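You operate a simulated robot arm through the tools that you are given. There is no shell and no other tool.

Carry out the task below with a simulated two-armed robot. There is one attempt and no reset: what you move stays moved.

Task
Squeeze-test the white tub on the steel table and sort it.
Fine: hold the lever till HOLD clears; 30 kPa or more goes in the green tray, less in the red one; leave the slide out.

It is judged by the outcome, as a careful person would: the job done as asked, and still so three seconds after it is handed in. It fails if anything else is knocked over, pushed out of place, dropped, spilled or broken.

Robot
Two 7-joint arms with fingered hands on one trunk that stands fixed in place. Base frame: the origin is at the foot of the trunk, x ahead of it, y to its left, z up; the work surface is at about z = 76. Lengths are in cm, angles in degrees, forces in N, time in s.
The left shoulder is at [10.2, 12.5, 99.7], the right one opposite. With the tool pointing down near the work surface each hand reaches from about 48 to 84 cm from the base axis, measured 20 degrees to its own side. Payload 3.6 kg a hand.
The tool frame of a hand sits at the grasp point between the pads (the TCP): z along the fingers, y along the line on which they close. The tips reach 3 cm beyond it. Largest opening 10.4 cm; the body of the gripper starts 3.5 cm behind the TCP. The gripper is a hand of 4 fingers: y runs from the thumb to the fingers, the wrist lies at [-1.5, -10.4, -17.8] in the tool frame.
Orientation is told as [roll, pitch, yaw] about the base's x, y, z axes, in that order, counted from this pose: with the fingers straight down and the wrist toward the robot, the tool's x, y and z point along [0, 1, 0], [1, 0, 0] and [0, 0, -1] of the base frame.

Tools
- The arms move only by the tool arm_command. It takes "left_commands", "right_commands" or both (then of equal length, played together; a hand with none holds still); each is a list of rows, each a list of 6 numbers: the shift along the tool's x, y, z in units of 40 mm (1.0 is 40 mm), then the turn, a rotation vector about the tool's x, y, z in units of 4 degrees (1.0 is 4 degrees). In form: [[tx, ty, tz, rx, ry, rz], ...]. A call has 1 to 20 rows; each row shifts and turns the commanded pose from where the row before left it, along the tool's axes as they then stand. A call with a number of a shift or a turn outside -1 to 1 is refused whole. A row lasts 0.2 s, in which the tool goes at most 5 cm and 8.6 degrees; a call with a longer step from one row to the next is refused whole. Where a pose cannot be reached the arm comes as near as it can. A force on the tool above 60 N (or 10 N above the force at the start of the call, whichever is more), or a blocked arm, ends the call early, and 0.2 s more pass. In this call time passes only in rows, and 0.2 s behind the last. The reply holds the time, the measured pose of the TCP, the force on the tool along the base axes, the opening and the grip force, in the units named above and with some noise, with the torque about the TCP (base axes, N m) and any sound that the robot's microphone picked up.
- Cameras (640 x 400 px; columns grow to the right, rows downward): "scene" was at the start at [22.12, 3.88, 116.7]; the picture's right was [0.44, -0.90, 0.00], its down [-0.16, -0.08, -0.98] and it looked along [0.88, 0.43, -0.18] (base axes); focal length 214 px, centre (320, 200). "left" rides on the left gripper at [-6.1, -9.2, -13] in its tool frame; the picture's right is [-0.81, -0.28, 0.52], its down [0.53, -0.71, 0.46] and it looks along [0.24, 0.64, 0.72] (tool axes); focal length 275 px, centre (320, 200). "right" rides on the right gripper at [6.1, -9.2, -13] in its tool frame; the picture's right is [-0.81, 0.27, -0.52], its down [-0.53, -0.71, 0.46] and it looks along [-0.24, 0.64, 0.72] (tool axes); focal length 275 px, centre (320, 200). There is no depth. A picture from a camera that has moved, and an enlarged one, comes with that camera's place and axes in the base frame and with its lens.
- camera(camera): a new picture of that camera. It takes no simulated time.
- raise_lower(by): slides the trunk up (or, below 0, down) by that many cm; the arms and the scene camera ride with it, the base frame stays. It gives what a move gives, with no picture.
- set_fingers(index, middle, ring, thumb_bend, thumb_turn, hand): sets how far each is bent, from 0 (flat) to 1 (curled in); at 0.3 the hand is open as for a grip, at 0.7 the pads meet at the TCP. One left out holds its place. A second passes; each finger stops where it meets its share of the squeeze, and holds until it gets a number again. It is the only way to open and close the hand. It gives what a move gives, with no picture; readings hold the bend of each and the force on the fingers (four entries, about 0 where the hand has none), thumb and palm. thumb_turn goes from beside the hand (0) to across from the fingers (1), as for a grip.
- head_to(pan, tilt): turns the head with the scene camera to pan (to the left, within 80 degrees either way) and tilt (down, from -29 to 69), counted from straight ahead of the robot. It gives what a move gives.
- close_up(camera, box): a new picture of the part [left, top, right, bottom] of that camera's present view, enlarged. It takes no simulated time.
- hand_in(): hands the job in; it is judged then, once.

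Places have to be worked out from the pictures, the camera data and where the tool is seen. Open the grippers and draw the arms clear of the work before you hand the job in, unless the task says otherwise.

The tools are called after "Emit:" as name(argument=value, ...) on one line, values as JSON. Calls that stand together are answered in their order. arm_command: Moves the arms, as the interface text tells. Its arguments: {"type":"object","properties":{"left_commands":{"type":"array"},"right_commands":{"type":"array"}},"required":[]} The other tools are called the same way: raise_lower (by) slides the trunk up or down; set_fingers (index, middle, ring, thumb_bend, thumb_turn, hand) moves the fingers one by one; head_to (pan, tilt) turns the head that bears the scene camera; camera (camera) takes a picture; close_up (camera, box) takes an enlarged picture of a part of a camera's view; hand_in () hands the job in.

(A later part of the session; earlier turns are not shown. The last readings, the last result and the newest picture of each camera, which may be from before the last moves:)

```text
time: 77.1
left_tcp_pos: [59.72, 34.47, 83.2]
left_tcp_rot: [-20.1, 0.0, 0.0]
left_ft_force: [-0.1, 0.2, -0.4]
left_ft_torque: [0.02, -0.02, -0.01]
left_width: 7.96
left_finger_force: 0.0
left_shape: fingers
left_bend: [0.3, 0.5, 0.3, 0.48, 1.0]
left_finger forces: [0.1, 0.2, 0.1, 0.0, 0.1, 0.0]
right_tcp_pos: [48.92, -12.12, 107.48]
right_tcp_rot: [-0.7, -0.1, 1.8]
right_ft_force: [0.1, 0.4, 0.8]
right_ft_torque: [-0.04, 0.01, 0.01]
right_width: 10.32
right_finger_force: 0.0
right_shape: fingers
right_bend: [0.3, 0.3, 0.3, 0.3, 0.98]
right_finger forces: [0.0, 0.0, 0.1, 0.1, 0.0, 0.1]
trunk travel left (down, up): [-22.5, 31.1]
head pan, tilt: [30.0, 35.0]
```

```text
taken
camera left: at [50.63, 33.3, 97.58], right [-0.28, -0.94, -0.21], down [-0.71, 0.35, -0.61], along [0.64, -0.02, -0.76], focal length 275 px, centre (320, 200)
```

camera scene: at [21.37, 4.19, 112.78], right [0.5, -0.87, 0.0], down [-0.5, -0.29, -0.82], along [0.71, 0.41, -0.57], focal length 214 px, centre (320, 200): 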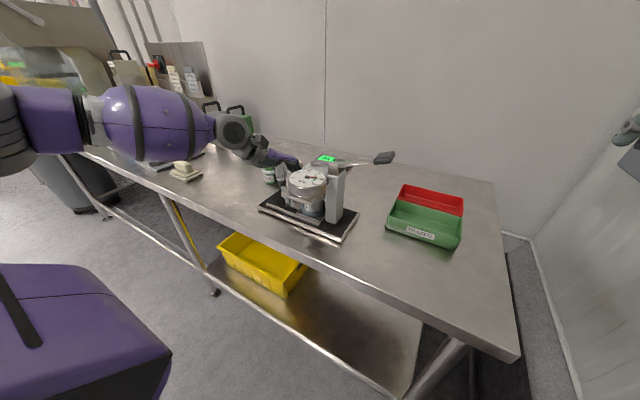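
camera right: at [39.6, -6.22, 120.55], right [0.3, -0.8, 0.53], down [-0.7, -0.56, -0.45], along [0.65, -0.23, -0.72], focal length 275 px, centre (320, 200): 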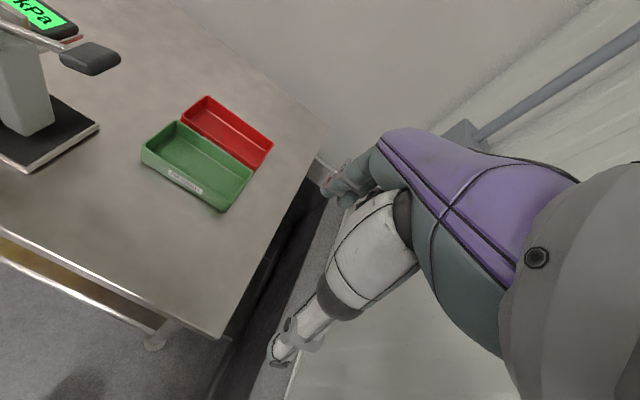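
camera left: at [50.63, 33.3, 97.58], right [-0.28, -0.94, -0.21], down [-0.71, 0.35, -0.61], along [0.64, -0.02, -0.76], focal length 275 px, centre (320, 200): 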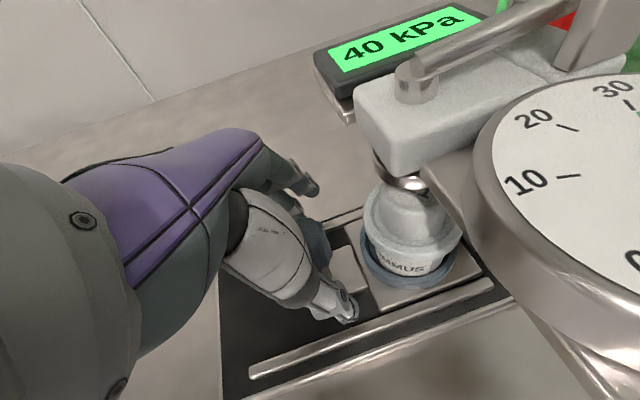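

Everything is back in place and unharmed; the right arm had met the wall-side fixture, so I leave it here. Now the left hand pinches the knob again as before.

Emit:
set_fingers(hand="left", middle=0.7, thumb_bend=0.66)

Emit:
set_fingers(hand="left", middle=0.85, thumb_bend=0.74)

Emit:
arm_command(left_commands=[[0.06, 0, -0.022, 0, 0, 0], [0.08, 0, -0.029, 0, 0, 0], [0.08, 0, -0.029, 0, 0, 0]])

Emit:
camera(camera="left")

Emit:
close_up(camera="scene", box=[240, 130, 360, 230])

```text
time: 78.1
left_tcp_pos: [59.6, 34.46, 83.04]
left_tcp_rot: [-20.0, 0.0, 0.0]
left_ft_force: [-1.1, -0.7, 0.2]
left_ft_torque: [0.0, 0.02, 0.0]
left_width: 6.03
left_finger_force: 2.2
left_shape: fingers
left_bend: [0.3, 0.69, 0.3, 0.63, 1.0]
left_finger forces: [0.0, 1.5, 0.0, 0.1, 2.8, 0.0]
right_tcp_pos: [48.88, -12.09, 107.53]
right_tcp_rot: [-0.7, -0.1, 1.8]
right_ft_force: [-0.3, -0.8, 0.2]
right_ft_torque: [-0.01, 0.0, -0.02]
right_width: 10.32
right_finger_force: 0.2
right_shape: fingers
right_bend: [0.3, 0.3, 0.3, 0.3, 0.98]
right_finger forces: [0.0, 0.0, 0.0, 0.1, 0.0, 0.0]
trunk travel left (down, up): [-22.5, 31.1]
head pan, tilt: [30.0, 35.0]
```

```text
time: 79.1
left_tcp_pos: [59.8, 34.47, 83.08]
left_tcp_rot: [-20.1, 0.2, 0.0]
left_ft_force: [-1.0, -0.4, -0.4]
left_ft_torque: [-0.01, -0.09, -0.06]
left_width: 5.87
left_finger_force: 10.2
left_shape: fingers
left_bend: [0.3, 0.71, 0.3, 0.66, 1.0]
left_finger forces: [0.0, 9.5, 0.0, 0.0, 10.0, 0.0]
right_tcp_pos: [49.02, -12.11, 107.47]
right_tcp_rot: [-0.7, 0.0, 1.8]
right_ft_force: [0.5, 0.1, -0.5]
right_ft_torque: [0.01, 0.01, 0.01]
right_width: 10.32
right_finger_force: 0.1
right_shape: fingers
right_bend: [0.3, 0.3, 0.3, 0.3, 0.98]
right_finger forces: [0.0, 0.0, 0.0, 0.1, 0.1, 0.0]
trunk travel left (down, up): [-22.5, 31.1]
head pan, tilt: [30.0, 35.0]
```

```text
time: 79.9
left_tcp_pos: [59.65, 35.41, 83.04]
left_tcp_rot: [-20.1, 0.1, -0.1]
left_ft_force: [0.0, -1.9, 0.4]
left_ft_torque: [-0.01, -0.14, -0.06]
left_width: 5.88
left_finger_force: 9.6
left_shape: fingers
left_bend: [0.3, 0.71, 0.3, 0.66, 1.0]
left_finger forces: [0.0, 10.0, 0.1, 0.0, 9.1, 0.1]
right_tcp_pos: [48.99, -12.02, 107.54]
right_tcp_rot: [-0.7, 0.1, 1.9]
right_ft_force: [0.2, 0.0, 0.3]
right_ft_torque: [0.0, -0.02, -0.01]
right_width: 10.32
right_finger_force: 0.1
right_shape: fingers
right_bend: [0.3, 0.3, 0.3, 0.3, 0.98]
right_finger forces: [0.0, 0.1, 0.0, 0.0, 0.0, 0.0]
trunk travel left (down, up): [-22.5, 31.1]
head pan, tilt: [30.0, 35.0]
```

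```text
taken
camera left: at [50.63, 34.17, 97.56], right [-0.28, -0.94, -0.21], down [-0.71, 0.35, -0.61], along [0.64, -0.02, -0.77], focal length 275 px, centre (320, 200)
```

left: 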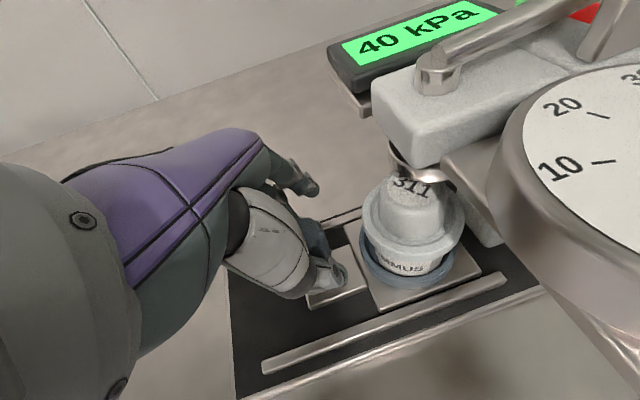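

```text
4.00 times, centred on (300, 180) of scene
camera zoom: at [21.44, 4.24, 112.76], right [0.5, -0.87, 0.0], down [-0.5, -0.29, -0.82], along [0.71, 0.41, -0.57], focal length 858 px, centre (400, 280)
```

zoom: 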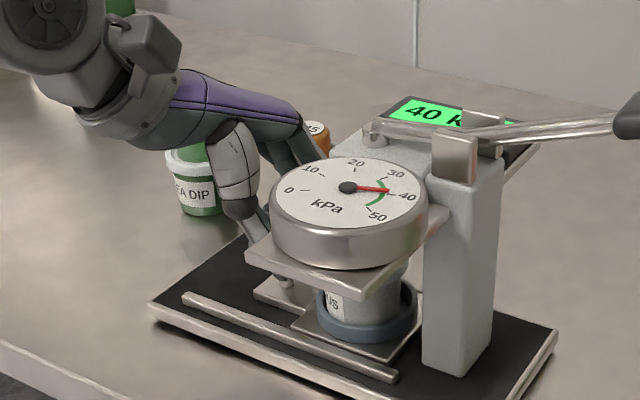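

The slide comes out with the grip. I pull it 7 cm further.

Emit:
arm_command(left_commands=[[0.1, 0, -0.036, 0, 0, 0], [0.118, 0, -0.043, 0, 0, 0], [0.118, 0, -0.043, 0, 0, 0], [0.118, 0, -0.043, 0, 0, 0], [0.118, 0, -0.043, 0, 0, 0], [0.118, 0, -0.043, 0, 0, 0], [0.118, 0, -0.043, 0, 0, 0], [0.118, 0, -0.043, 0, 0, 0], [0.118, 0, -0.043, 0, 0, 0], [0.118, 0, -0.043, 0, 0, 0], [0.118, 0, -0.043, 0, 0, 0], [0.118, 0, -0.043, 0, 0, 0], [0.118, 0, -0.043, 0, 0, 0], [0.1, 0, -0.036, 0, 0, 0], [0.08, 0, -0.03, 0, 0, 0]])

Emit:
camera(camera="left")

Emit:
close_up(camera="scene", box=[230, 130, 350, 230])

```text
time: 83.1
left_tcp_pos: [59.67, 42.49, 83.19]
left_tcp_rot: [-20.0, 0.1, 0.0]
left_ft_force: [1.6, -0.5, 0.4]
left_ft_torque: [0.0, -0.19, -0.03]
left_width: 5.87
left_finger_force: 10.0
left_shape: fingers
left_bend: [0.3, 0.72, 0.3, 0.66, 1.0]
left_finger forces: [0.1, 10.9, 0.1, 0.0, 8.4, 0.0]
right_tcp_pos: [48.92, -12.09, 107.49]
right_tcp_rot: [-0.7, 0.0, 1.8]
right_ft_force: [-0.1, -0.2, 0.5]
right_ft_torque: [-0.03, -0.01, 0.0]
right_width: 10.29
right_finger_force: 0.1
right_shape: fingers
right_bend: [0.3, 0.3, 0.3, 0.3, 0.98]
right_finger forces: [0.0, 0.0, 0.0, 0.0, 0.1, 0.0]
trunk travel left (down, up): [-22.5, 31.1]
head pan, tilt: [30.0, 35.0]
```

```text
taken
camera left: at [50.62, 41.36, 97.52], right [-0.28, -0.94, -0.21], down [-0.71, 0.34, -0.61], along [0.64, -0.02, -0.76], focal length 275 px, centre (320, 200)
```

left: 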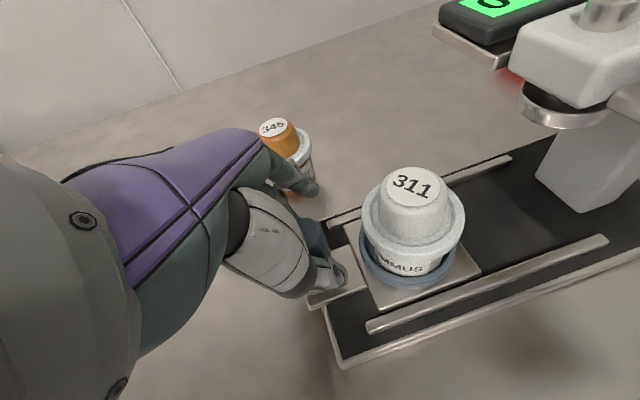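

```text
4.00 times, centred on (290, 180) of scene
camera zoom: at [21.44, 4.25, 112.76], right [0.5, -0.87, 0.0], down [-0.5, -0.29, -0.82], along [0.71, 0.41, -0.57], focal length 858 px, centre (440, 280)
```

zoom: 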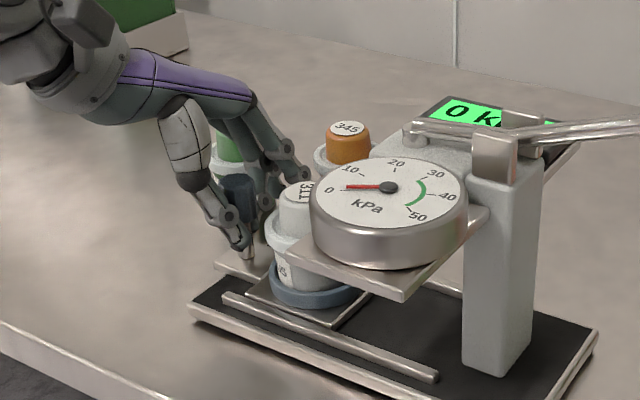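

The display has reset to 0; 0.9 cm remains to the original out position. I pull on in small steps to the stop.

Emit:
arm_command(left_commands=[[0.07, 0, -0.025, 0, 0, 0], [0.07, 0, -0.025, 0, 0, 0]])

Emit:
arm_command(left_commands=[[0.06, 0, -0.022, 0, 0, 0]])

Emit:
arm_command(left_commands=[[0.06, 0, -0.022, 0, 0, 0]])

Emit:
close_up(camera="left", box=[260, 140, 480, 330])

```text
time: 83.7
left_tcp_pos: [59.68, 43.13, 83.09]
left_tcp_rot: [-19.9, 0.1, 0.0]
left_ft_force: [1.4, -4.5, -1.1]
left_ft_torque: [-0.04, -0.15, -0.04]
left_width: 5.88
left_finger_force: 10.0
left_shape: fingers
left_bend: [0.3, 0.72, 0.3, 0.66, 1.0]
left_finger forces: [0.0, 10.4, 0.0, 0.1, 9.6, 0.0]
right_tcp_pos: [49.02, -12.09, 107.62]
right_tcp_rot: [-0.6, 0.0, 1.8]
right_ft_force: [0.5, 0.2, 0.1]
right_ft_torque: [0.0, 0.0, 0.01]
right_width: 10.32
right_finger_force: 0.0
right_shape: fingers
right_bend: [0.3, 0.3, 0.3, 0.3, 0.98]
right_finger forces: [0.1, 0.1, 0.0, 0.1, 0.0, 0.1]
trunk travel left (down, up): [-22.5, 31.1]
head pan, tilt: [30.0, 35.0]
```

```text
time: 84.1
left_tcp_pos: [59.74, 43.24, 83.2]
left_tcp_rot: [-19.9, 0.2, -0.1]
left_ft_force: [-1.1, -6.4, 0.6]
left_ft_torque: [-0.08, -0.09, -0.04]
left_width: 5.92
left_finger_force: 10.3
left_shape: fingers
left_bend: [0.3, 0.72, 0.3, 0.66, 1.0]
left_finger forces: [0.0, 7.8, 0.0, 0.0, 12.0, 0.0]
right_tcp_pos: [48.96, -12.1, 107.46]
right_tcp_rot: [-0.6, 0.0, 1.8]
right_ft_force: [0.4, 0.1, 0.6]
right_ft_torque: [-0.02, -0.02, 0.01]
right_width: 10.31
right_finger_force: 0.1
right_shape: fingers
right_bend: [0.3, 0.3, 0.3, 0.3, 0.98]
right_finger forces: [0.1, 0.1, 0.0, 0.1, 0.1, 0.0]
trunk travel left (down, up): [-22.5, 31.1]
head pan, tilt: [30.0, 35.0]
```

```text
time: 84.5
left_tcp_pos: [59.71, 43.53, 83.16]
left_tcp_rot: [-20.0, 0.0, -0.1]
left_ft_force: [-1.0, -9.1, 0.3]
left_ft_torque: [-0.07, -0.13, 0.05]
left_width: 5.97
left_finger_force: 10.8
left_shape: fingers
left_bend: [0.3, 0.72, 0.3, 0.66, 0.99]
left_finger forces: [0.0, 8.1, 0.0, 0.1, 13.2, 0.0]
right_tcp_pos: [49.05, -12.1, 107.54]
right_tcp_rot: [-0.6, 0.1, 1.8]
right_ft_force: [0.5, -0.3, 0.0]
right_ft_torque: [-0.01, 0.02, 0.02]
right_width: 10.31
right_finger_force: 0.0
right_shape: fingers
right_bend: [0.3, 0.3, 0.3, 0.3, 0.98]
right_finger forces: [0.0, 0.1, 0.1, 0.1, 0.1, 0.0]
trunk travel left (down, up): [-22.5, 31.1]
head pan, tilt: [30.0, 35.0]
```

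```text
2.11 times, centred on (370, 235) of left
camera zoom: at [50.63, 42.41, 97.6], right [-0.28, -0.94, -0.21], down [-0.71, 0.35, -0.61], along [0.64, -0.02, -0.76], focal length 580 px, centre (215, 126)
```

zoom: 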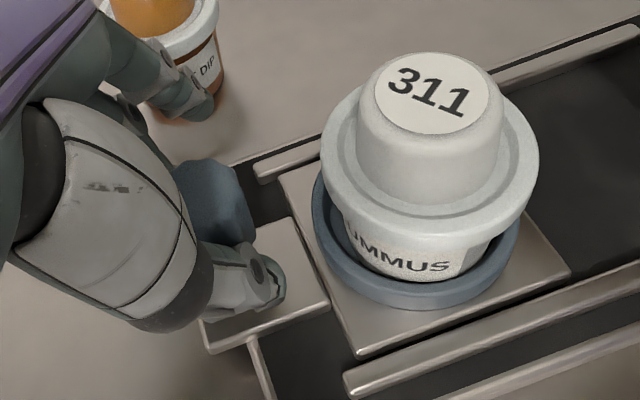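

The out stop is felt at 9 N: the slide is fully out. I ease off, open the pinch and back the hand out along its axis.

Emit:
arm_command(left_commands=[[-0.06, 0, 0.022, 0, 0, 0]])

Emit:
set_fingers(hand="left", middle=0.4, thumb_bend=0.38)

Emit:
arm_command(left_commands=[[0, 0, -0.3, 0, 0, 0], [0, 0, -0.5, 0, 0, 0], [0, 0, -0.7, 0, 0, 0], [0, 0, -0.8, 0, 0, 0], [0, 0, -0.8, 0, 0, 0], [0, 0, -0.6, 0, 0, 0]])

Emit:
camera(camera="left")

Emit:
close_up(camera="scene", box=[230, 130, 350, 230])

```text
time: 84.9
left_tcp_pos: [59.63, 43.62, 83.2]
left_tcp_rot: [-20.0, 0.0, 0.0]
left_ft_force: [-1.4, -3.5, -1.1]
left_ft_torque: [0.01, -0.14, 0.02]
left_width: 5.94
left_finger_force: 10.8
left_shape: fingers
left_bend: [0.3, 0.72, 0.3, 0.66, 0.99]
left_finger forces: [0.1, 9.1, 0.0, 0.1, 12.8, 0.1]
right_tcp_pos: [49.03, -12.03, 107.6]
right_tcp_rot: [-0.6, 0.0, 1.8]
right_ft_force: [-0.1, -0.2, 0.5]
right_ft_torque: [-0.02, -0.04, 0.01]
right_width: 10.3
right_finger_force: 0.0
right_shape: fingers
right_bend: [0.3, 0.3, 0.3, 0.3, 0.98]
right_finger forces: [0.0, 0.0, 0.0, 0.0, 0.1, 0.0]
trunk travel left (down, up): [-22.5, 31.1]
head pan, tilt: [30.0, 35.0]
```

```text
time: 85.9
left_tcp_pos: [59.66, 43.48, 83.26]
left_tcp_rot: [-20.0, 0.1, 0.0]
left_ft_force: [-0.3, 0.1, 0.6]
left_ft_torque: [0.01, -0.02, 0.0]
left_width: 9.29
left_finger_force: 0.1
left_shape: fingers
left_bend: [0.3, 0.4, 0.3, 0.38, 0.99]
left_finger forces: [0.1, 0.1, 0.0, 0.1, 0.1, 0.0]
right_tcp_pos: [48.94, -12.08, 107.52]
right_tcp_rot: [-0.6, 0.0, 1.8]
right_ft_force: [0.4, 0.0, 0.7]
right_ft_torque: [0.01, -0.01, -0.04]
right_width: 10.31
right_finger_force: 0.2
right_shape: fingers
right_bend: [0.3, 0.3, 0.3, 0.3, 0.98]
right_finger forces: [0.0, 0.0, 0.1, 0.0, 0.0, 0.1]
trunk travel left (down, up): [-22.5, 31.1]
head pan, tilt: [30.0, 35.0]
```

```text
time: 87.3
left_tcp_pos: [59.67, 48.52, 96.96]
left_tcp_rot: [-20.0, -0.1, 0.0]
left_ft_force: [-0.2, 0.3, -0.2]
left_ft_torque: [-0.01, 0.01, 0.01]
left_width: 9.28
left_finger_force: 0.1
left_shape: fingers
left_bend: [0.3, 0.4, 0.3, 0.38, 0.99]
left_finger forces: [0.0, 0.1, 0.1, 0.0, 0.1, 0.0]
right_tcp_pos: [49.04, -12.05, 107.72]
right_tcp_rot: [-0.6, 0.0, 1.8]
right_ft_force: [0.6, 0.1, -0.3]
right_ft_torque: [-0.01, -0.03, 0.01]
right_width: 10.3
right_finger_force: 0.0
right_shape: fingers
right_bend: [0.3, 0.3, 0.3, 0.3, 0.98]
right_finger forces: [0.0, 0.0, 0.1, 0.0, 0.0, 0.1]
trunk travel left (down, up): [-22.5, 31.1]
head pan, tilt: [30.0, 35.0]
```

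```text
taken
camera left: at [50.59, 47.33, 111.38], right [-0.28, -0.94, -0.21], down [-0.71, 0.35, -0.61], along [0.64, -0.02, -0.76], focal length 275 px, centre (320, 200)
```

left: 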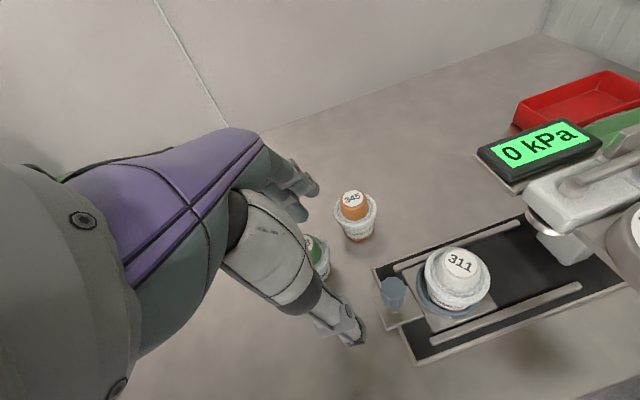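

```text
4.00 times, centred on (290, 180) of scene
camera zoom: at [21.37, 4.21, 112.78], right [0.5, -0.87, 0.0], down [-0.5, -0.29, -0.82], along [0.71, 0.41, -0.57], focal length 858 px, centre (440, 280)
```

zoom: 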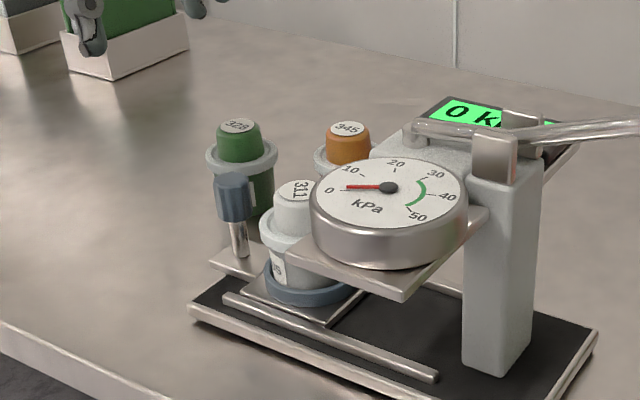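

The slide is out, the tub sits in the cup near [59.3, 36.4]. I return the left hand to the yaw -15 pose above the tub for the regrasp.

Emit:
arm_command(left_commands=[[0, 0, 0, 0, 1, 0], [0, 0, 0, 0, 1, 0], [0, 0, 0, 0, 1, 0], [0, 0, 0, 0, 1, 0], [0, 0, 0, 0, 1, 0], [0, 0, 0, 0, 0, 0.93], [0, 0, 0, 0, 0, 0.94], [0, 0, 0, 0, 0, 0.94], [0, 0, 0, 0, 0, 0.94], [-0.4, 0.09, 0, 0, 0, 0], [-0.7, 0.155, 0, 0, 0, 0], [-0.8, 0.177, 0, 0, 0, 0], [-0.7, 0.155, 0, 0, 0, 0], [-0.54, 0.12, 0, 0, 0, 0]])

Emit:
set_fingers(hand="left", index=0.34, middle=0.34, ring=0.34, thumb_bend=0.34)

Emit:
close_up(camera="left", box=[280, 200, 460, 360])

Emit:
close_up(camera="scene", box=[250, 100, 370, 200])

```text
time: 90.3
left_tcp_pos: [59.2, 35.54, 97.25]
left_tcp_rot: [0.0, 0.0, -15.0]
left_ft_force: [-0.3, 0.2, -0.1]
left_ft_torque: [0.01, 0.0, 0.01]
left_width: 9.28
left_finger_force: 0.0
left_shape: fingers
left_bend: [0.3, 0.4, 0.3, 0.38, 0.99]
left_finger forces: [0.0, 0.0, 0.0, 0.0, 0.0, 0.0]
right_tcp_pos: [48.84, -12.25, 107.69]
right_tcp_rot: [-0.6, 0.0, 1.8]
right_ft_force: [0.0, -0.4, -0.1]
right_ft_torque: [0.0, 0.01, 0.01]
right_width: 10.28
right_finger_force: 0.0
right_shape: fingers
right_bend: [0.3, 0.3, 0.3, 0.3, 0.98]
right_finger forces: [0.0, 0.1, 0.0, 0.0, 0.0, 0.0]
trunk travel left (down, up): [-22.5, 31.1]
head pan, tilt: [30.0, 35.0]
```

```text
time: 91.3
left_tcp_pos: [59.18, 35.77, 97.22]
left_tcp_rot: [0.1, 0.0, -14.9]
left_ft_force: [-0.1, 0.3, 0.3]
left_ft_torque: [0.04, 0.02, 0.0]
left_width: 9.3
left_finger_force: 0.0
left_shape: fingers
left_bend: [0.34, 0.34, 0.34, 0.34, 0.98]
left_finger forces: [0.0, 0.0, 0.1, 0.0, 0.0, 0.1]
right_tcp_pos: [49.0, -12.2, 107.64]
right_tcp_rot: [-0.7, 0.1, 1.9]
right_ft_force: [0.0, -0.1, 0.0]
right_ft_torque: [-0.01, 0.04, 0.03]
right_width: 10.3
right_finger_force: 0.0
right_shape: fingers
right_bend: [0.3, 0.3, 0.3, 0.3, 0.98]
right_finger forces: [0.0, 0.0, 0.0, 0.0, 0.0, 0.1]
trunk travel left (down, up): [-22.5, 31.1]
head pan, tilt: [30.0, 35.0]
```

```text
2.50 times, centred on (370, 280) of left
camera zoom: at [48.85, 32.17, 110.37], right [-0.48, -0.71, -0.52], down [-0.55, 0.7, -0.46], along [0.69, 0.07, -0.72], focal length 688 px, centre (195, 0)
```

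zoom: 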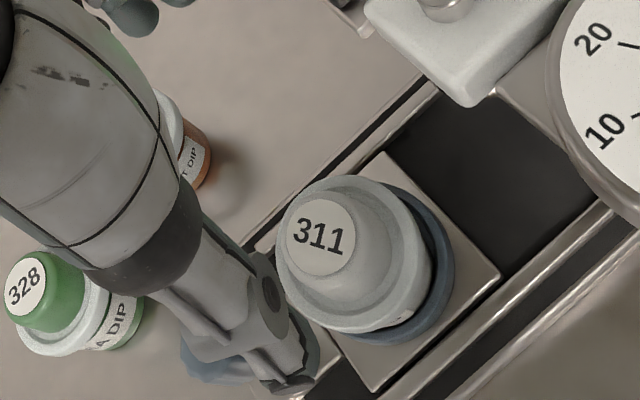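

```text
4.00 times, centred on (310, 150) of scene
camera zoom: at [21.37, 4.21, 112.78], right [0.5, -0.87, 0.0], down [-0.5, -0.29, -0.82], along [0.71, 0.41, -0.57], focal length 858 px, centre (360, 400)
```

zoom: 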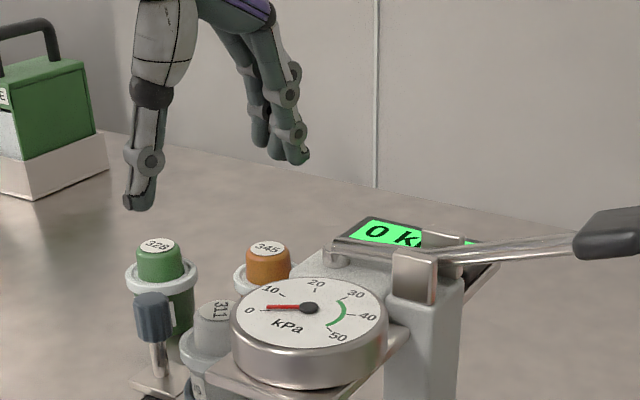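

The tub is centred for the hand as at release. I descend to z = 85.7, slightly higher on the tub than before so the tips stay near the tray's rim height later.

Emit:
arm_command(left_commands=[[0.02, 0, 0.4, 0, 0, 0], [0, 0, 0.7, 0, 0, 0], [0, 0, 0.7, 0, 0, 0], [0, 0, 0.6, 0, 0, 0], [0, 0, 0.3, 0, 0, 0], [0, 0, 0.18, 0, 0, 0]])

Emit:
set_fingers(hand="left", index=0.5, middle=0.5, ring=0.5, thumb_bend=0.48)

Emit:
close_up(camera="left", box=[270, 200, 430, 340])

Emit:
close_up(camera="scene", box=[250, 140, 330, 200])

```text
time: 92.7
left_tcp_pos: [59.42, 35.81, 85.69]
left_tcp_rot: [0.0, 0.0, -15.0]
left_ft_force: [1.1, -0.6, -0.8]
left_ft_torque: [-0.02, -0.01, -0.01]
left_width: 9.31
left_finger_force: 0.1
left_shape: fingers
left_bend: [0.34, 0.34, 0.34, 0.34, 0.98]
left_finger forces: [0.1, 0.0, 0.0, 0.1, 0.1, 0.1]
right_tcp_pos: [49.0, -12.14, 107.61]
right_tcp_rot: [-0.8, 0.0, 1.8]
right_ft_force: [0.2, -0.1, -0.3]
right_ft_torque: [-0.01, 0.01, 0.01]
right_width: 10.29
right_finger_force: 0.1
right_shape: fingers
right_bend: [0.3, 0.3, 0.3, 0.3, 0.98]
right_finger forces: [0.0, 0.0, 0.0, 0.0, 0.0, 0.0]
trunk travel left (down, up): [-22.5, 31.1]
head pan, tilt: [30.0, 35.0]
```

```text
time: 93.7
left_tcp_pos: [59.4, 35.77, 85.5]
left_tcp_rot: [0.0, 0.1, -15.0]
left_ft_force: [0.1, 0.0, -1.1]
left_ft_torque: [-0.02, -0.01, 0.02]
left_width: 5.66
left_finger_force: 1.1
left_shape: fingers
left_bend: [0.5, 0.49, 0.5, 0.47, 1.0]
left_finger forces: [0.1, 1.3, 0.1, 0.0, 1.2, 0.1]
right_tcp_pos: [49.04, -12.14, 107.58]
right_tcp_rot: [-0.6, 0.0, 1.9]
right_ft_force: [0.8, -0.1, -0.5]
right_ft_torque: [-0.01, -0.04, 0.0]
right_width: 10.29
right_finger_force: 0.3
right_shape: fingers
right_bend: [0.3, 0.3, 0.3, 0.3, 0.98]
right_finger forces: [0.0, 0.0, 0.1, 0.0, 0.0, 0.0]
trunk travel left (down, up): [-22.5, 31.1]
head pan, tilt: [30.0, 35.0]
```

```text
2.86 times, centred on (350, 270) of left
camera zoom: at [49.05, 32.4, 98.67], right [-0.48, -0.71, -0.52], down [-0.55, 0.7, -0.46], along [0.69, 0.07, -0.72], focal length 786 px, centre (234, 0)
```

zoom: 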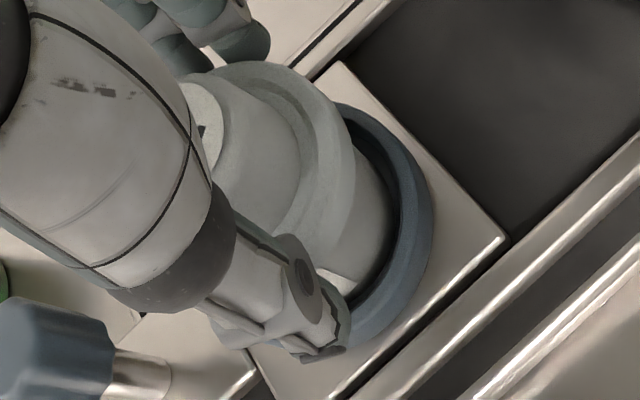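

```text
6.67 times, centred on (290, 170) of scene
camera zoom: at [21.38, 4.21, 112.78], right [0.5, -0.87, 0.0], down [-0.5, -0.29, -0.82], along [0.71, 0.41, -0.57], focal length 1430 px, centre (520, 400)
```

zoom: 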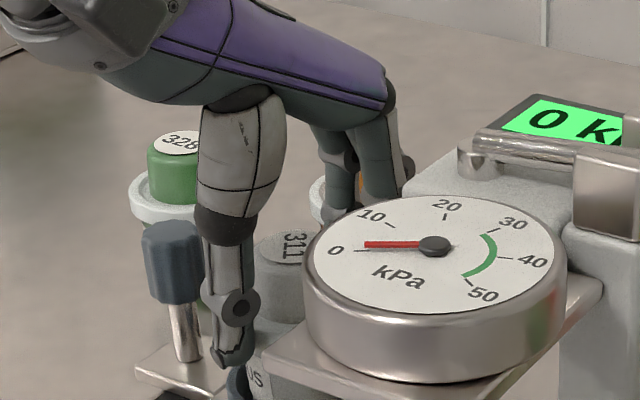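

Middle finger and thumb touch evenly. I tighten the grip with all fingers.

Emit:
set_fingers(hand="left", index=0.6, middle=0.6, ring=0.6, thumb_bend=0.6)

Emit:
arm_command(left_commands=[[0, 0, -0.1, 0, 0, 0], [0, 0, -0.2, 0, 0, 0], [0, 0, -0.3, 0, 0, 0], [0, 0, -0.3, 0, 0, 0]])

Emit:
close_up(camera="scene", box=[250, 120, 350, 200])

Emit:
camera(camera="left")

```text
time: 94.7
left_tcp_pos: [59.55, 35.8, 85.68]
left_tcp_rot: [0.0, 0.0, -15.1]
left_ft_force: [0.9, -0.6, 0.5]
left_ft_torque: [0.02, -0.05, -0.05]
left_width: 5.11
left_finger_force: 11.4
left_shape: fingers
left_bend: [0.54, 0.54, 0.57, 0.48, 1.0]
left_finger forces: [3.9, 6.1, 1.9, 0.0, 11.4, 0.0]
right_tcp_pos: [48.95, -12.08, 107.49]
right_tcp_rot: [-0.5, 0.0, 1.8]
right_ft_force: [-0.4, -0.2, 0.1]
right_ft_torque: [0.04, 0.01, 0.0]
right_width: 10.29
right_finger_force: 0.1
right_shape: fingers
right_bend: [0.3, 0.3, 0.3, 0.3, 0.98]
right_finger forces: [0.1, 0.1, 0.0, 0.0, 0.0, 0.1]
trunk travel left (down, up): [-22.5, 31.1]
head pan, tilt: [30.0, 35.0]
```

```text
time: 95.7
left_tcp_pos: [58.99, 35.66, 89.1]
left_tcp_rot: [0.0, 0.1, -15.0]
left_ft_force: [0.3, -0.3, -0.7]
left_ft_torque: [0.03, -0.03, -0.03]
left_width: 5.12
left_finger_force: 11.5
left_shape: fingers
left_bend: [0.54, 0.54, 0.58, 0.48, 1.0]
left_finger forces: [3.9, 5.8, 1.8, 0.1, 11.7, 0.0]
right_tcp_pos: [48.83, -12.02, 107.56]
right_tcp_rot: [-0.6, -0.1, 1.8]
right_ft_force: [-0.7, -0.3, -0.4]
right_ft_torque: [0.01, -0.01, 0.02]
right_width: 10.3
right_finger_force: 0.0
right_shape: fingers
right_bend: [0.3, 0.3, 0.3, 0.3, 0.98]
right_finger forces: [0.0, 0.0, 0.0, 0.1, 0.0, 0.1]
trunk travel left (down, up): [-22.5, 31.1]
head pan, tilt: [30.0, 35.0]
```

```text
5.00 times, centred on (300, 160) of scene
camera zoom: at [21.37, 4.22, 112.78], right [0.5, -0.87, 0.0], down [-0.5, -0.29, -0.82], along [0.71, 0.41, -0.57], focal length 1072 px, centre (420, 400)
```

zoom: 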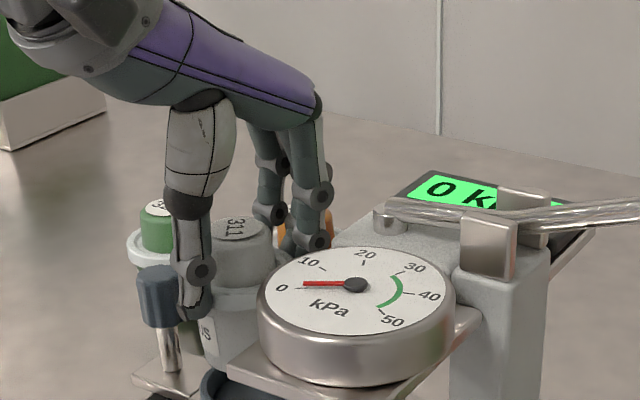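

```text
taken
camera left: at [48.8, 32.29, 102.16], right [-0.48, -0.71, -0.52], down [-0.55, 0.7, -0.45], along [0.69, 0.07, -0.73], focal length 275 px, centre (320, 200)
```

left: 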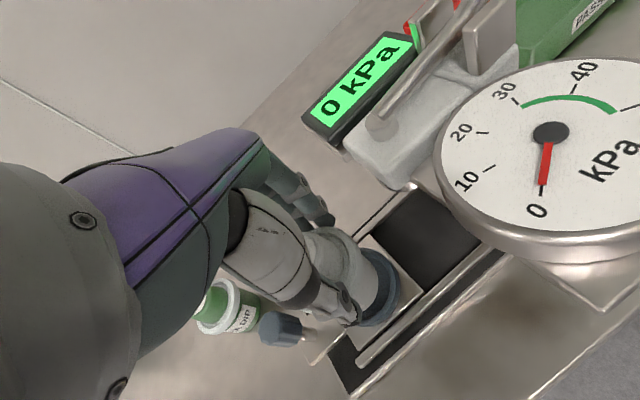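

The tub lifts cleanly. I raise the trunk by 10 cm, which lifts the tub too and gives the forearm clearance over the lever.

Emit:
raise_lower(by=10)

Emit:
arm_command(left_commands=[[0, 0, -0.5, 0, 0, 0], [0, 0, -0.7, 0, 0, 0], [0, 0, -0.6, 0, 0, 0], [0, 0, -0.4, 0, 0, 0]])

Emit:
camera(camera="scene")

Emit:
camera(camera="left")

```text
time: 97.0
left_tcp_pos: [59.15, 35.7, 99.07]
left_tcp_rot: [-0.1, 0.0, -15.0]
left_ft_force: [0.5, 0.1, -1.5]
left_ft_torque: [-0.05, 0.02, 0.03]
left_width: 5.11
left_finger_force: 12.0
left_shape: fingers
left_bend: [0.54, 0.54, 0.58, 0.48, 1.0]
left_finger forces: [3.9, 5.9, 1.8, 0.0, 11.7, 0.0]
right_tcp_pos: [49.08, -12.11, 117.35]
right_tcp_rot: [-0.7, 0.0, 1.7]
right_ft_force: [0.1, -0.2, -0.4]
right_ft_torque: [-0.04, -0.04, -0.01]
right_width: 10.31
right_finger_force: 0.0
right_shape: fingers
right_bend: [0.3, 0.3, 0.3, 0.3, 0.98]
right_finger forces: [0.0, 0.0, 0.1, 0.1, 0.1, 0.0]
trunk travel left (down, up): [-32.5, 21.1]
head pan, tilt: [30.0, 35.0]
```

```text
time: 98.0
left_tcp_pos: [59.33, 35.76, 108.08]
left_tcp_rot: [0.0, 0.0, -15.1]
left_ft_force: [0.4, 0.4, -1.3]
left_ft_torque: [-0.03, 0.02, -0.05]
left_width: 5.12
left_finger_force: 11.6
left_shape: fingers
left_bend: [0.54, 0.54, 0.58, 0.48, 1.0]
left_finger forces: [3.9, 5.7, 1.8, 0.0, 11.6, 0.0]
right_tcp_pos: [49.09, -12.08, 117.42]
right_tcp_rot: [-0.7, 0.0, 1.8]
right_ft_force: [-0.6, -0.1, 0.2]
right_ft_torque: [0.0, -0.01, 0.0]
right_width: 10.31
right_finger_force: 0.1
right_shape: fingers
right_bend: [0.3, 0.3, 0.3, 0.3, 0.98]
right_finger forces: [0.1, 0.0, 0.0, 0.0, 0.1, 0.1]
trunk travel left (down, up): [-32.5, 21.1]
head pan, tilt: [30.0, 35.0]
```

```text
taken
camera scene: at [18.91, 4.2, 122.73], right [0.5, -0.87, 0.0], down [-0.5, -0.29, -0.82], along [0.71, 0.41, -0.57], focal length 214 px, centre (320, 200)
```

scene: 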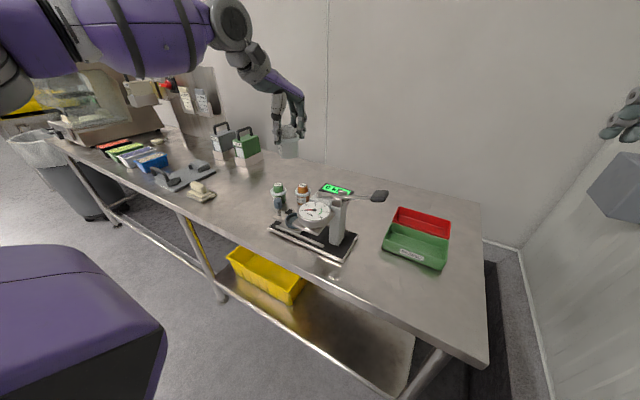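

```text
taken
camera left: at [48.89, 32.25, 121.15], right [-0.48, -0.71, -0.52], down [-0.55, 0.7, -0.46], along [0.69, 0.07, -0.72], focal length 275 px, centre (320, 200)
```

left: 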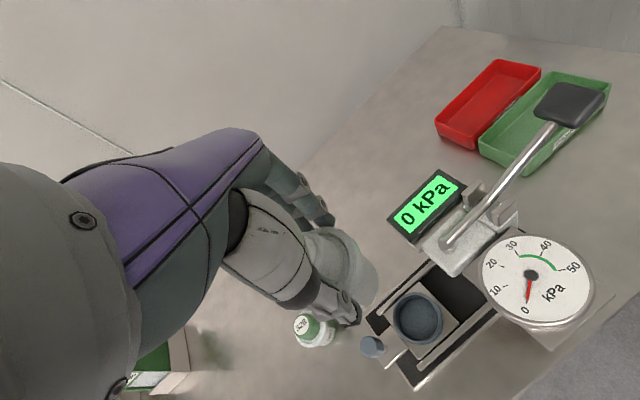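

The carry height clears the lever. I turn the hand to yaw 45 in place.

Emit:
arm_command(left_commands=[[0, 0, 0, 0, 0, -0.8], [0, 0, 0, 0, 0, -1], [0, 0, 0, 0, 0, -1], [0, 0, 0, 0, 0, -1], [0, 0, 0, 0, 0, -1], [0, 0, 0, 0, 0, -1], [0, 0, 0, 0, 0, -1], [0, 0, 0, 0, 0, -1], [0, 0, 0, 0, 0, -1], [0, 0, 0, 0, 0, -1], [0, 0, 0, 0, 0, -1], [0, 0, 0, 0, 0, -1], [0, 0, 0, 0, 0, -1], [0, 0, 0, 0, 0, -1], [0, 0, 0, 0, 0, -1], [0, 0, 0, 0, 0, -0.2]])

Emit:
head_to(pan=10, tilt=38)

Emit:
camera(camera="scene")

```text
time: 101.4
left_tcp_pos: [59.14, 35.7, 108.04]
left_tcp_rot: [0.1, 0.1, 45.0]
left_ft_force: [-0.7, -0.5, -0.4]
left_ft_torque: [0.05, 0.01, 0.0]
left_width: 5.1
left_finger_force: 11.8
left_shape: fingers
left_bend: [0.54, 0.54, 0.58, 0.48, 1.0]
left_finger forces: [3.9, 5.7, 1.7, 0.1, 11.7, 0.0]
right_tcp_pos: [49.03, -12.01, 117.48]
right_tcp_rot: [-0.6, -0.1, 1.8]
right_ft_force: [-0.7, 0.8, -0.2]
right_ft_torque: [-0.03, 0.02, 0.0]
right_width: 10.31
right_finger_force: 0.1
right_shape: fingers
right_bend: [0.3, 0.3, 0.3, 0.3, 0.98]
right_finger forces: [0.0, 0.0, 0.1, 0.1, 0.1, 0.0]
trunk travel left (down, up): [-32.5, 21.1]
head pan, tilt: [30.0, 35.0]
```

```text
time: 102.2
left_tcp_pos: [59.2, 35.81, 107.96]
left_tcp_rot: [0.1, 0.0, 45.0]
left_ft_force: [0.0, -0.4, -0.9]
left_ft_torque: [-0.02, -0.02, 0.02]
left_width: 5.08
left_finger_force: 11.6
left_shape: fingers
left_bend: [0.54, 0.54, 0.58, 0.48, 1.0]
left_finger forces: [4.0, 5.7, 1.7, 0.0, 11.7, 0.1]
right_tcp_pos: [48.95, -12.06, 117.48]
right_tcp_rot: [-0.7, 0.0, 1.9]
right_ft_force: [0.3, -0.2, -0.2]
right_ft_torque: [0.0, 0.01, 0.01]
right_width: 10.27
right_finger_force: 0.1
right_shape: fingers
right_bend: [0.3, 0.3, 0.3, 0.3, 0.98]
right_finger forces: [0.0, 0.0, 0.1, 0.0, 0.1, 0.0]
trunk travel left (down, up): [-32.5, 21.1]
head pan, tilt: [10.0, 38.0]
```

```text
taken
camera scene: at [19.78, 1.33, 122.28], right [0.17, -0.98, 0.0], down [-0.61, -0.11, -0.79], along [0.78, 0.14, -0.62], focal length 214 px, centre (320, 200)
```

scene: 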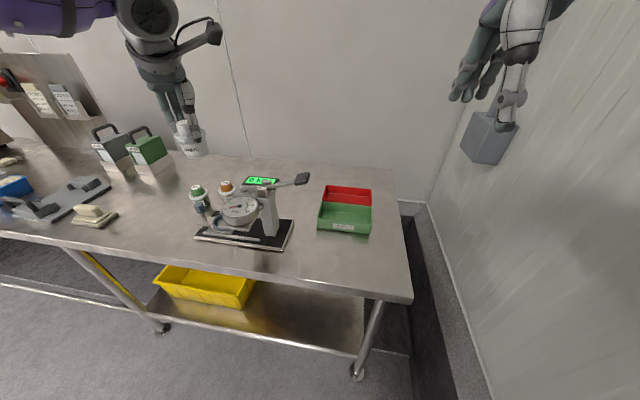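

Free air all the way to the trays at this height. I carry the tub the first half of the way, then check.

Emit:
arm_command(left_commands=[[-0.36, -0.2, 0, 0, 0, 0], [-0.6, -0.33, 0, 0, 0, 0], [-0.725, -0.397, 0, 0, 0, 0], [-0.725, -0.397, 0, 0, 0, 0], [-0.725, -0.397, 0, 0, 0, 0], [-0.48, -0.264, 0, 0, 0, 0]])

Emit:
camera(camera="scene")

Emit:
camera(camera="left")

```text
time: 103.6
left_tcp_pos: [63.25, 21.18, 107.81]
left_tcp_rot: [0.0, -0.1, 45.1]
left_ft_force: [-0.6, -0.1, -0.8]
left_ft_torque: [-0.02, -0.02, 0.01]
left_width: 5.1
left_finger_force: 11.6
left_shape: fingers
left_bend: [0.54, 0.54, 0.58, 0.48, 1.0]
left_finger forces: [3.8, 5.8, 1.6, 0.0, 11.8, 0.0]
left hand out of reach, approached as far as the arm can: row 6
right_tcp_pos: [49.05, -11.96, 117.39]
right_tcp_rot: [-0.6, -0.1, 1.8]
right_ft_force: [-0.5, 0.7, 1.2]
right_ft_torque: [-0.03, -0.04, -0.02]
right_width: 10.3
right_finger_force: 0.1
right_shape: fingers
right_bend: [0.3, 0.3, 0.3, 0.3, 0.98]
right_finger forces: [0.1, 0.1, 0.1, 0.0, 0.0, 0.0]
trunk travel left (down, up): [-32.5, 21.1]
head pan, tilt: [10.0, 38.0]
```

```text
taken
camera scene: at [19.67, 1.33, 122.3], right [0.17, -0.98, 0.0], down [-0.61, -0.11, -0.79], along [0.78, 0.14, -0.61], focal length 214 px, centre (320, 200)
```

scene: 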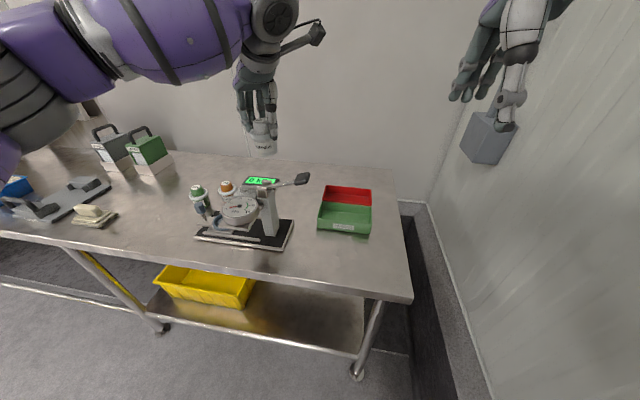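

```text
taken
camera left: at [61.2, 10.44, 120.94], right [0.38, -0.77, -0.52], down [-0.88, -0.13, -0.46], along [0.28, 0.63, -0.72], focal length 275 px, centre (320, 200)
```

left: 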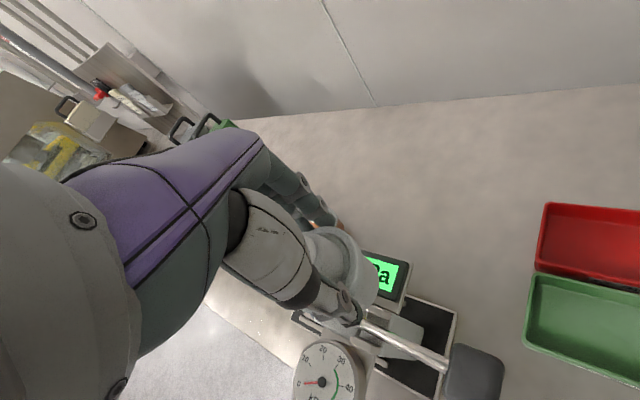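

Yaw 45 runs out of reach here, so a smaller yaw is needed for the tray. I look closely at how far the fingertips reach below the tub's rim.

Emit:
close_up(camera="scene", box=[230, 80, 300, 170])

Emit:
close_up(camera="left", box=[260, 190, 420, 340])

Emit:
close_up(camera="scene", box=[270, 160, 390, 250])

```text
4.44 times, centred on (265, 125) of scene
camera zoom: at [19.67, 1.33, 122.3], right [0.17, -0.98, 0.0], down [-0.61, -0.11, -0.79], along [0.78, 0.14, -0.61], focal length 953 px, centre (564, 533)
```

zoom: 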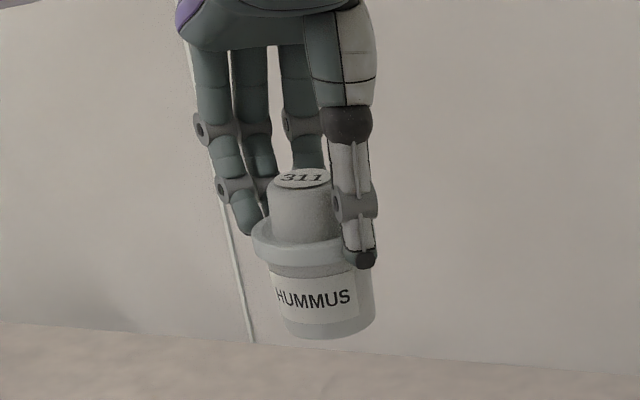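

```text
2.67 times, centred on (340, 265) of left
camera zoom: at [61.2, 10.44, 120.94], right [0.38, -0.77, -0.52], down [-0.88, -0.13, -0.46], along [0.28, 0.63, -0.72], focal length 734 px, centre (267, 27)
```

zoom: 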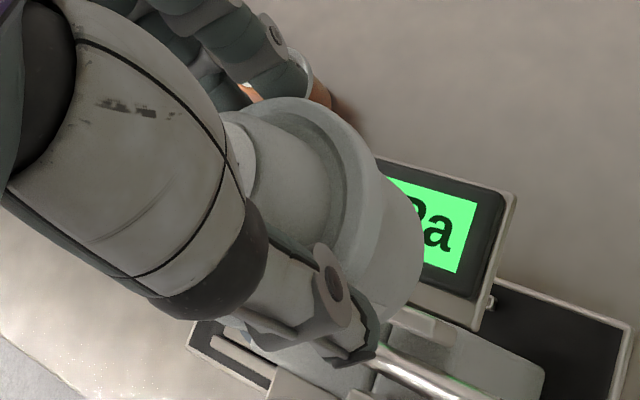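

```text
4.44 times, centred on (330, 205) of scene
camera zoom: at [19.67, 1.33, 122.3], right [0.17, -0.98, 0.0], down [-0.61, -0.11, -0.79], along [0.78, 0.14, -0.61], focal length 953 px, centre (276, 178)
```

zoom: 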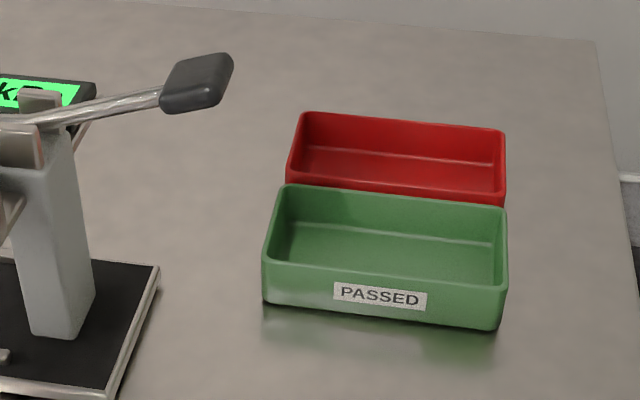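

The fingertips end about at the tub's rim edge, 3.5 cm or more above its base, so they will stay level with the tray wall (3.8 cm). I first draw the right hand back a little for room, then turn the left hand to yaw 15.

Emit:
arm_command(right_commands=[[0, -0.5, 0, 0, 0, 0], [0, -0.7, 0, 0, 0, 0]])

Emit:
arm_command(left_commands=[[0, 0, 0, 0, 0, 0.9], [0, 0, 0, 0, 0, 0.95], [0, 0, 0, 0, 0, 0.95], [0, 0, 0, 0, 0, 0.95], [0, 0, 0, 0, 0, 0.95], [0, 0, 0, 0, 0, 0.95], [0, 0, 0, 0, 0, 0.95], [0, 0, 0, 0, 0, 0.9]])

Emit:
camera(camera="scene")

```text
time: 104.2
left_tcp_pos: [63.41, 21.15, 107.78]
left_tcp_rot: [0.0, 0.0, 45.0]
left_ft_force: [0.0, 0.3, -0.7]
left_ft_torque: [-0.01, -0.03, 0.0]
left_width: 5.09
left_finger_force: 11.6
left_shape: fingers
left_bend: [0.54, 0.54, 0.58, 0.48, 1.0]
left_finger forces: [3.9, 5.8, 1.6, 0.1, 11.8, 0.0]
right_tcp_pos: [44.17, -12.31, 117.43]
right_tcp_rot: [-0.6, -0.1, 1.8]
right_ft_force: [-0.4, 0.5, 0.3]
right_ft_torque: [-0.01, 0.03, -0.02]
right_width: 10.32
right_finger_force: 0.1
right_shape: fingers
right_bend: [0.3, 0.3, 0.3, 0.3, 0.98]
right_finger forces: [0.0, 0.0, 0.1, 0.0, 0.0, 0.1]
trunk travel left (down, up): [-32.5, 21.1]
head pan, tilt: [10.0, 38.0]
```

```text
time: 106.0
left_tcp_pos: [63.42, 20.82, 108.06]
left_tcp_rot: [0.1, 0.0, 14.8]
left_ft_force: [-0.5, 0.5, -0.1]
left_ft_torque: [-0.03, -0.02, 0.02]
left_width: 5.09
left_finger_force: 12.0
left_shape: fingers
left_bend: [0.54, 0.54, 0.58, 0.48, 1.0]
left_finger forces: [3.8, 5.8, 1.8, 0.0, 11.7, 0.1]
right_tcp_pos: [44.17, -12.25, 117.45]
right_tcp_rot: [-0.7, 0.0, 1.7]
right_ft_force: [0.4, 0.6, -0.8]
right_ft_torque: [-0.01, 0.05, -0.02]
right_width: 10.31
right_finger_force: 0.1
right_shape: fingers
right_bend: [0.3, 0.3, 0.3, 0.3, 0.98]
right_finger forces: [0.0, 0.0, 0.0, 0.1, 0.1, 0.0]
trunk travel left (down, up): [-32.5, 21.1]
head pan, tilt: [10.0, 38.0]
```

```text
taken
camera scene: at [19.78, 1.32, 122.28], right [0.17, -0.98, 0.0], down [-0.61, -0.11, -0.79], along [0.78, 0.14, -0.62], focal length 214 px, centre (320, 200)
```

scene: 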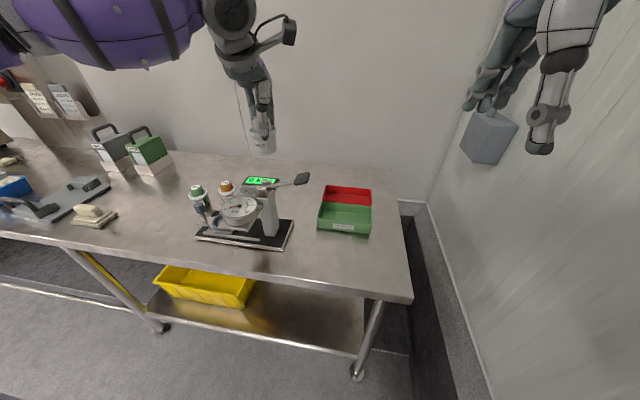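

Yaw 15 is reached. I carry the tub on toward the spot above the green tray.

Emit:
arm_command(left_commands=[[-0.5, 0.027, 0, 0, 0, 0], [-0.8, 0.027, 0, 0, 0, 0], [-0.8, 0.027, 0, 0, 0, 0], [-0.8, 0.027, 0, 0, 0, 0], [-0.8, 0.027, 0, 0, 0, 0], [-0.55, 0.027, 0, 0, 0, 0], [-0.34, 0.027, 0, 0, 0, 0]])

Emit:
camera(camera="scene")

Emit:
camera(camera="left")

```text
time: 107.6
left_tcp_pos: [64.84, 15.72, 108.11]
left_tcp_rot: [0.0, 0.0, 15.1]
left_ft_force: [-0.3, 0.1, -0.9]
left_ft_torque: [0.0, 0.0, -0.01]
left_width: 5.1
left_finger_force: 11.3
left_shape: fingers
left_bend: [0.54, 0.54, 0.58, 0.48, 1.0]
left_finger forces: [3.7, 5.8, 1.6, 0.0, 11.9, 0.0]
left hand out of reach, approached as far as the arm can: row 3, 4, 5, 6, 7
right_tcp_pos: [44.27, -12.29, 117.41]
right_tcp_rot: [-0.7, 0.0, 1.9]
right_ft_force: [0.0, 0.3, 0.2]
right_ft_torque: [-0.03, 0.03, 0.0]
right_width: 10.29
right_finger_force: 0.1
right_shape: fingers
right_bend: [0.3, 0.3, 0.3, 0.3, 0.98]
right_finger forces: [0.1, 0.1, 0.1, 0.1, 0.0, 0.0]
trunk travel left (down, up): [-32.5, 21.1]
head pan, tilt: [10.0, 38.0]
```

```text
taken
camera scene: at [19.78, 1.32, 122.28], right [0.17, -0.98, 0.0], down [-0.61, -0.11, -0.79], along [0.78, 0.14, -0.62], focal length 214 px, centre (320, 200)
```

scene: 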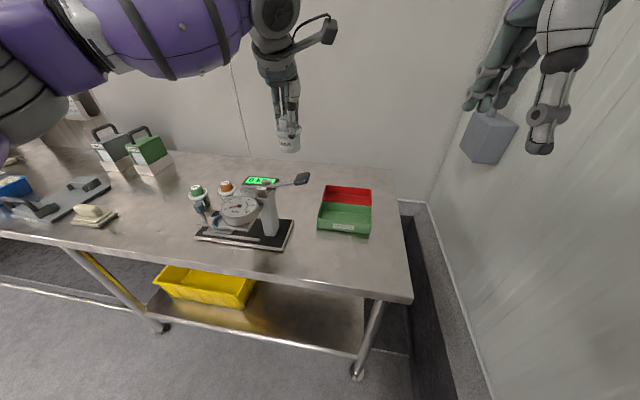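

```text
taken
camera left: at [57.67, 7.52, 121.23], right [-0.06, -0.85, -0.52], down [-0.83, 0.33, -0.46], along [0.56, 0.4, -0.72], focal length 275 px, centre (320, 200)
```

left: 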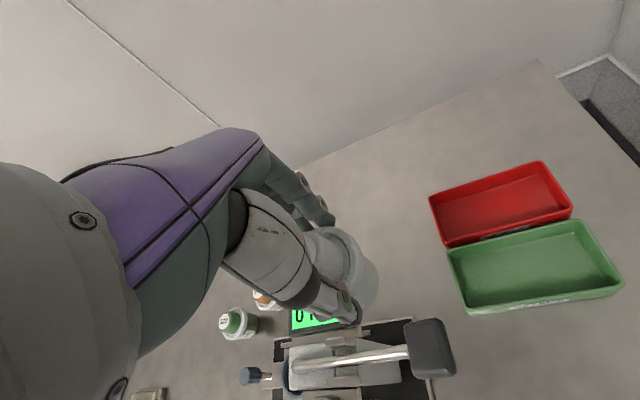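

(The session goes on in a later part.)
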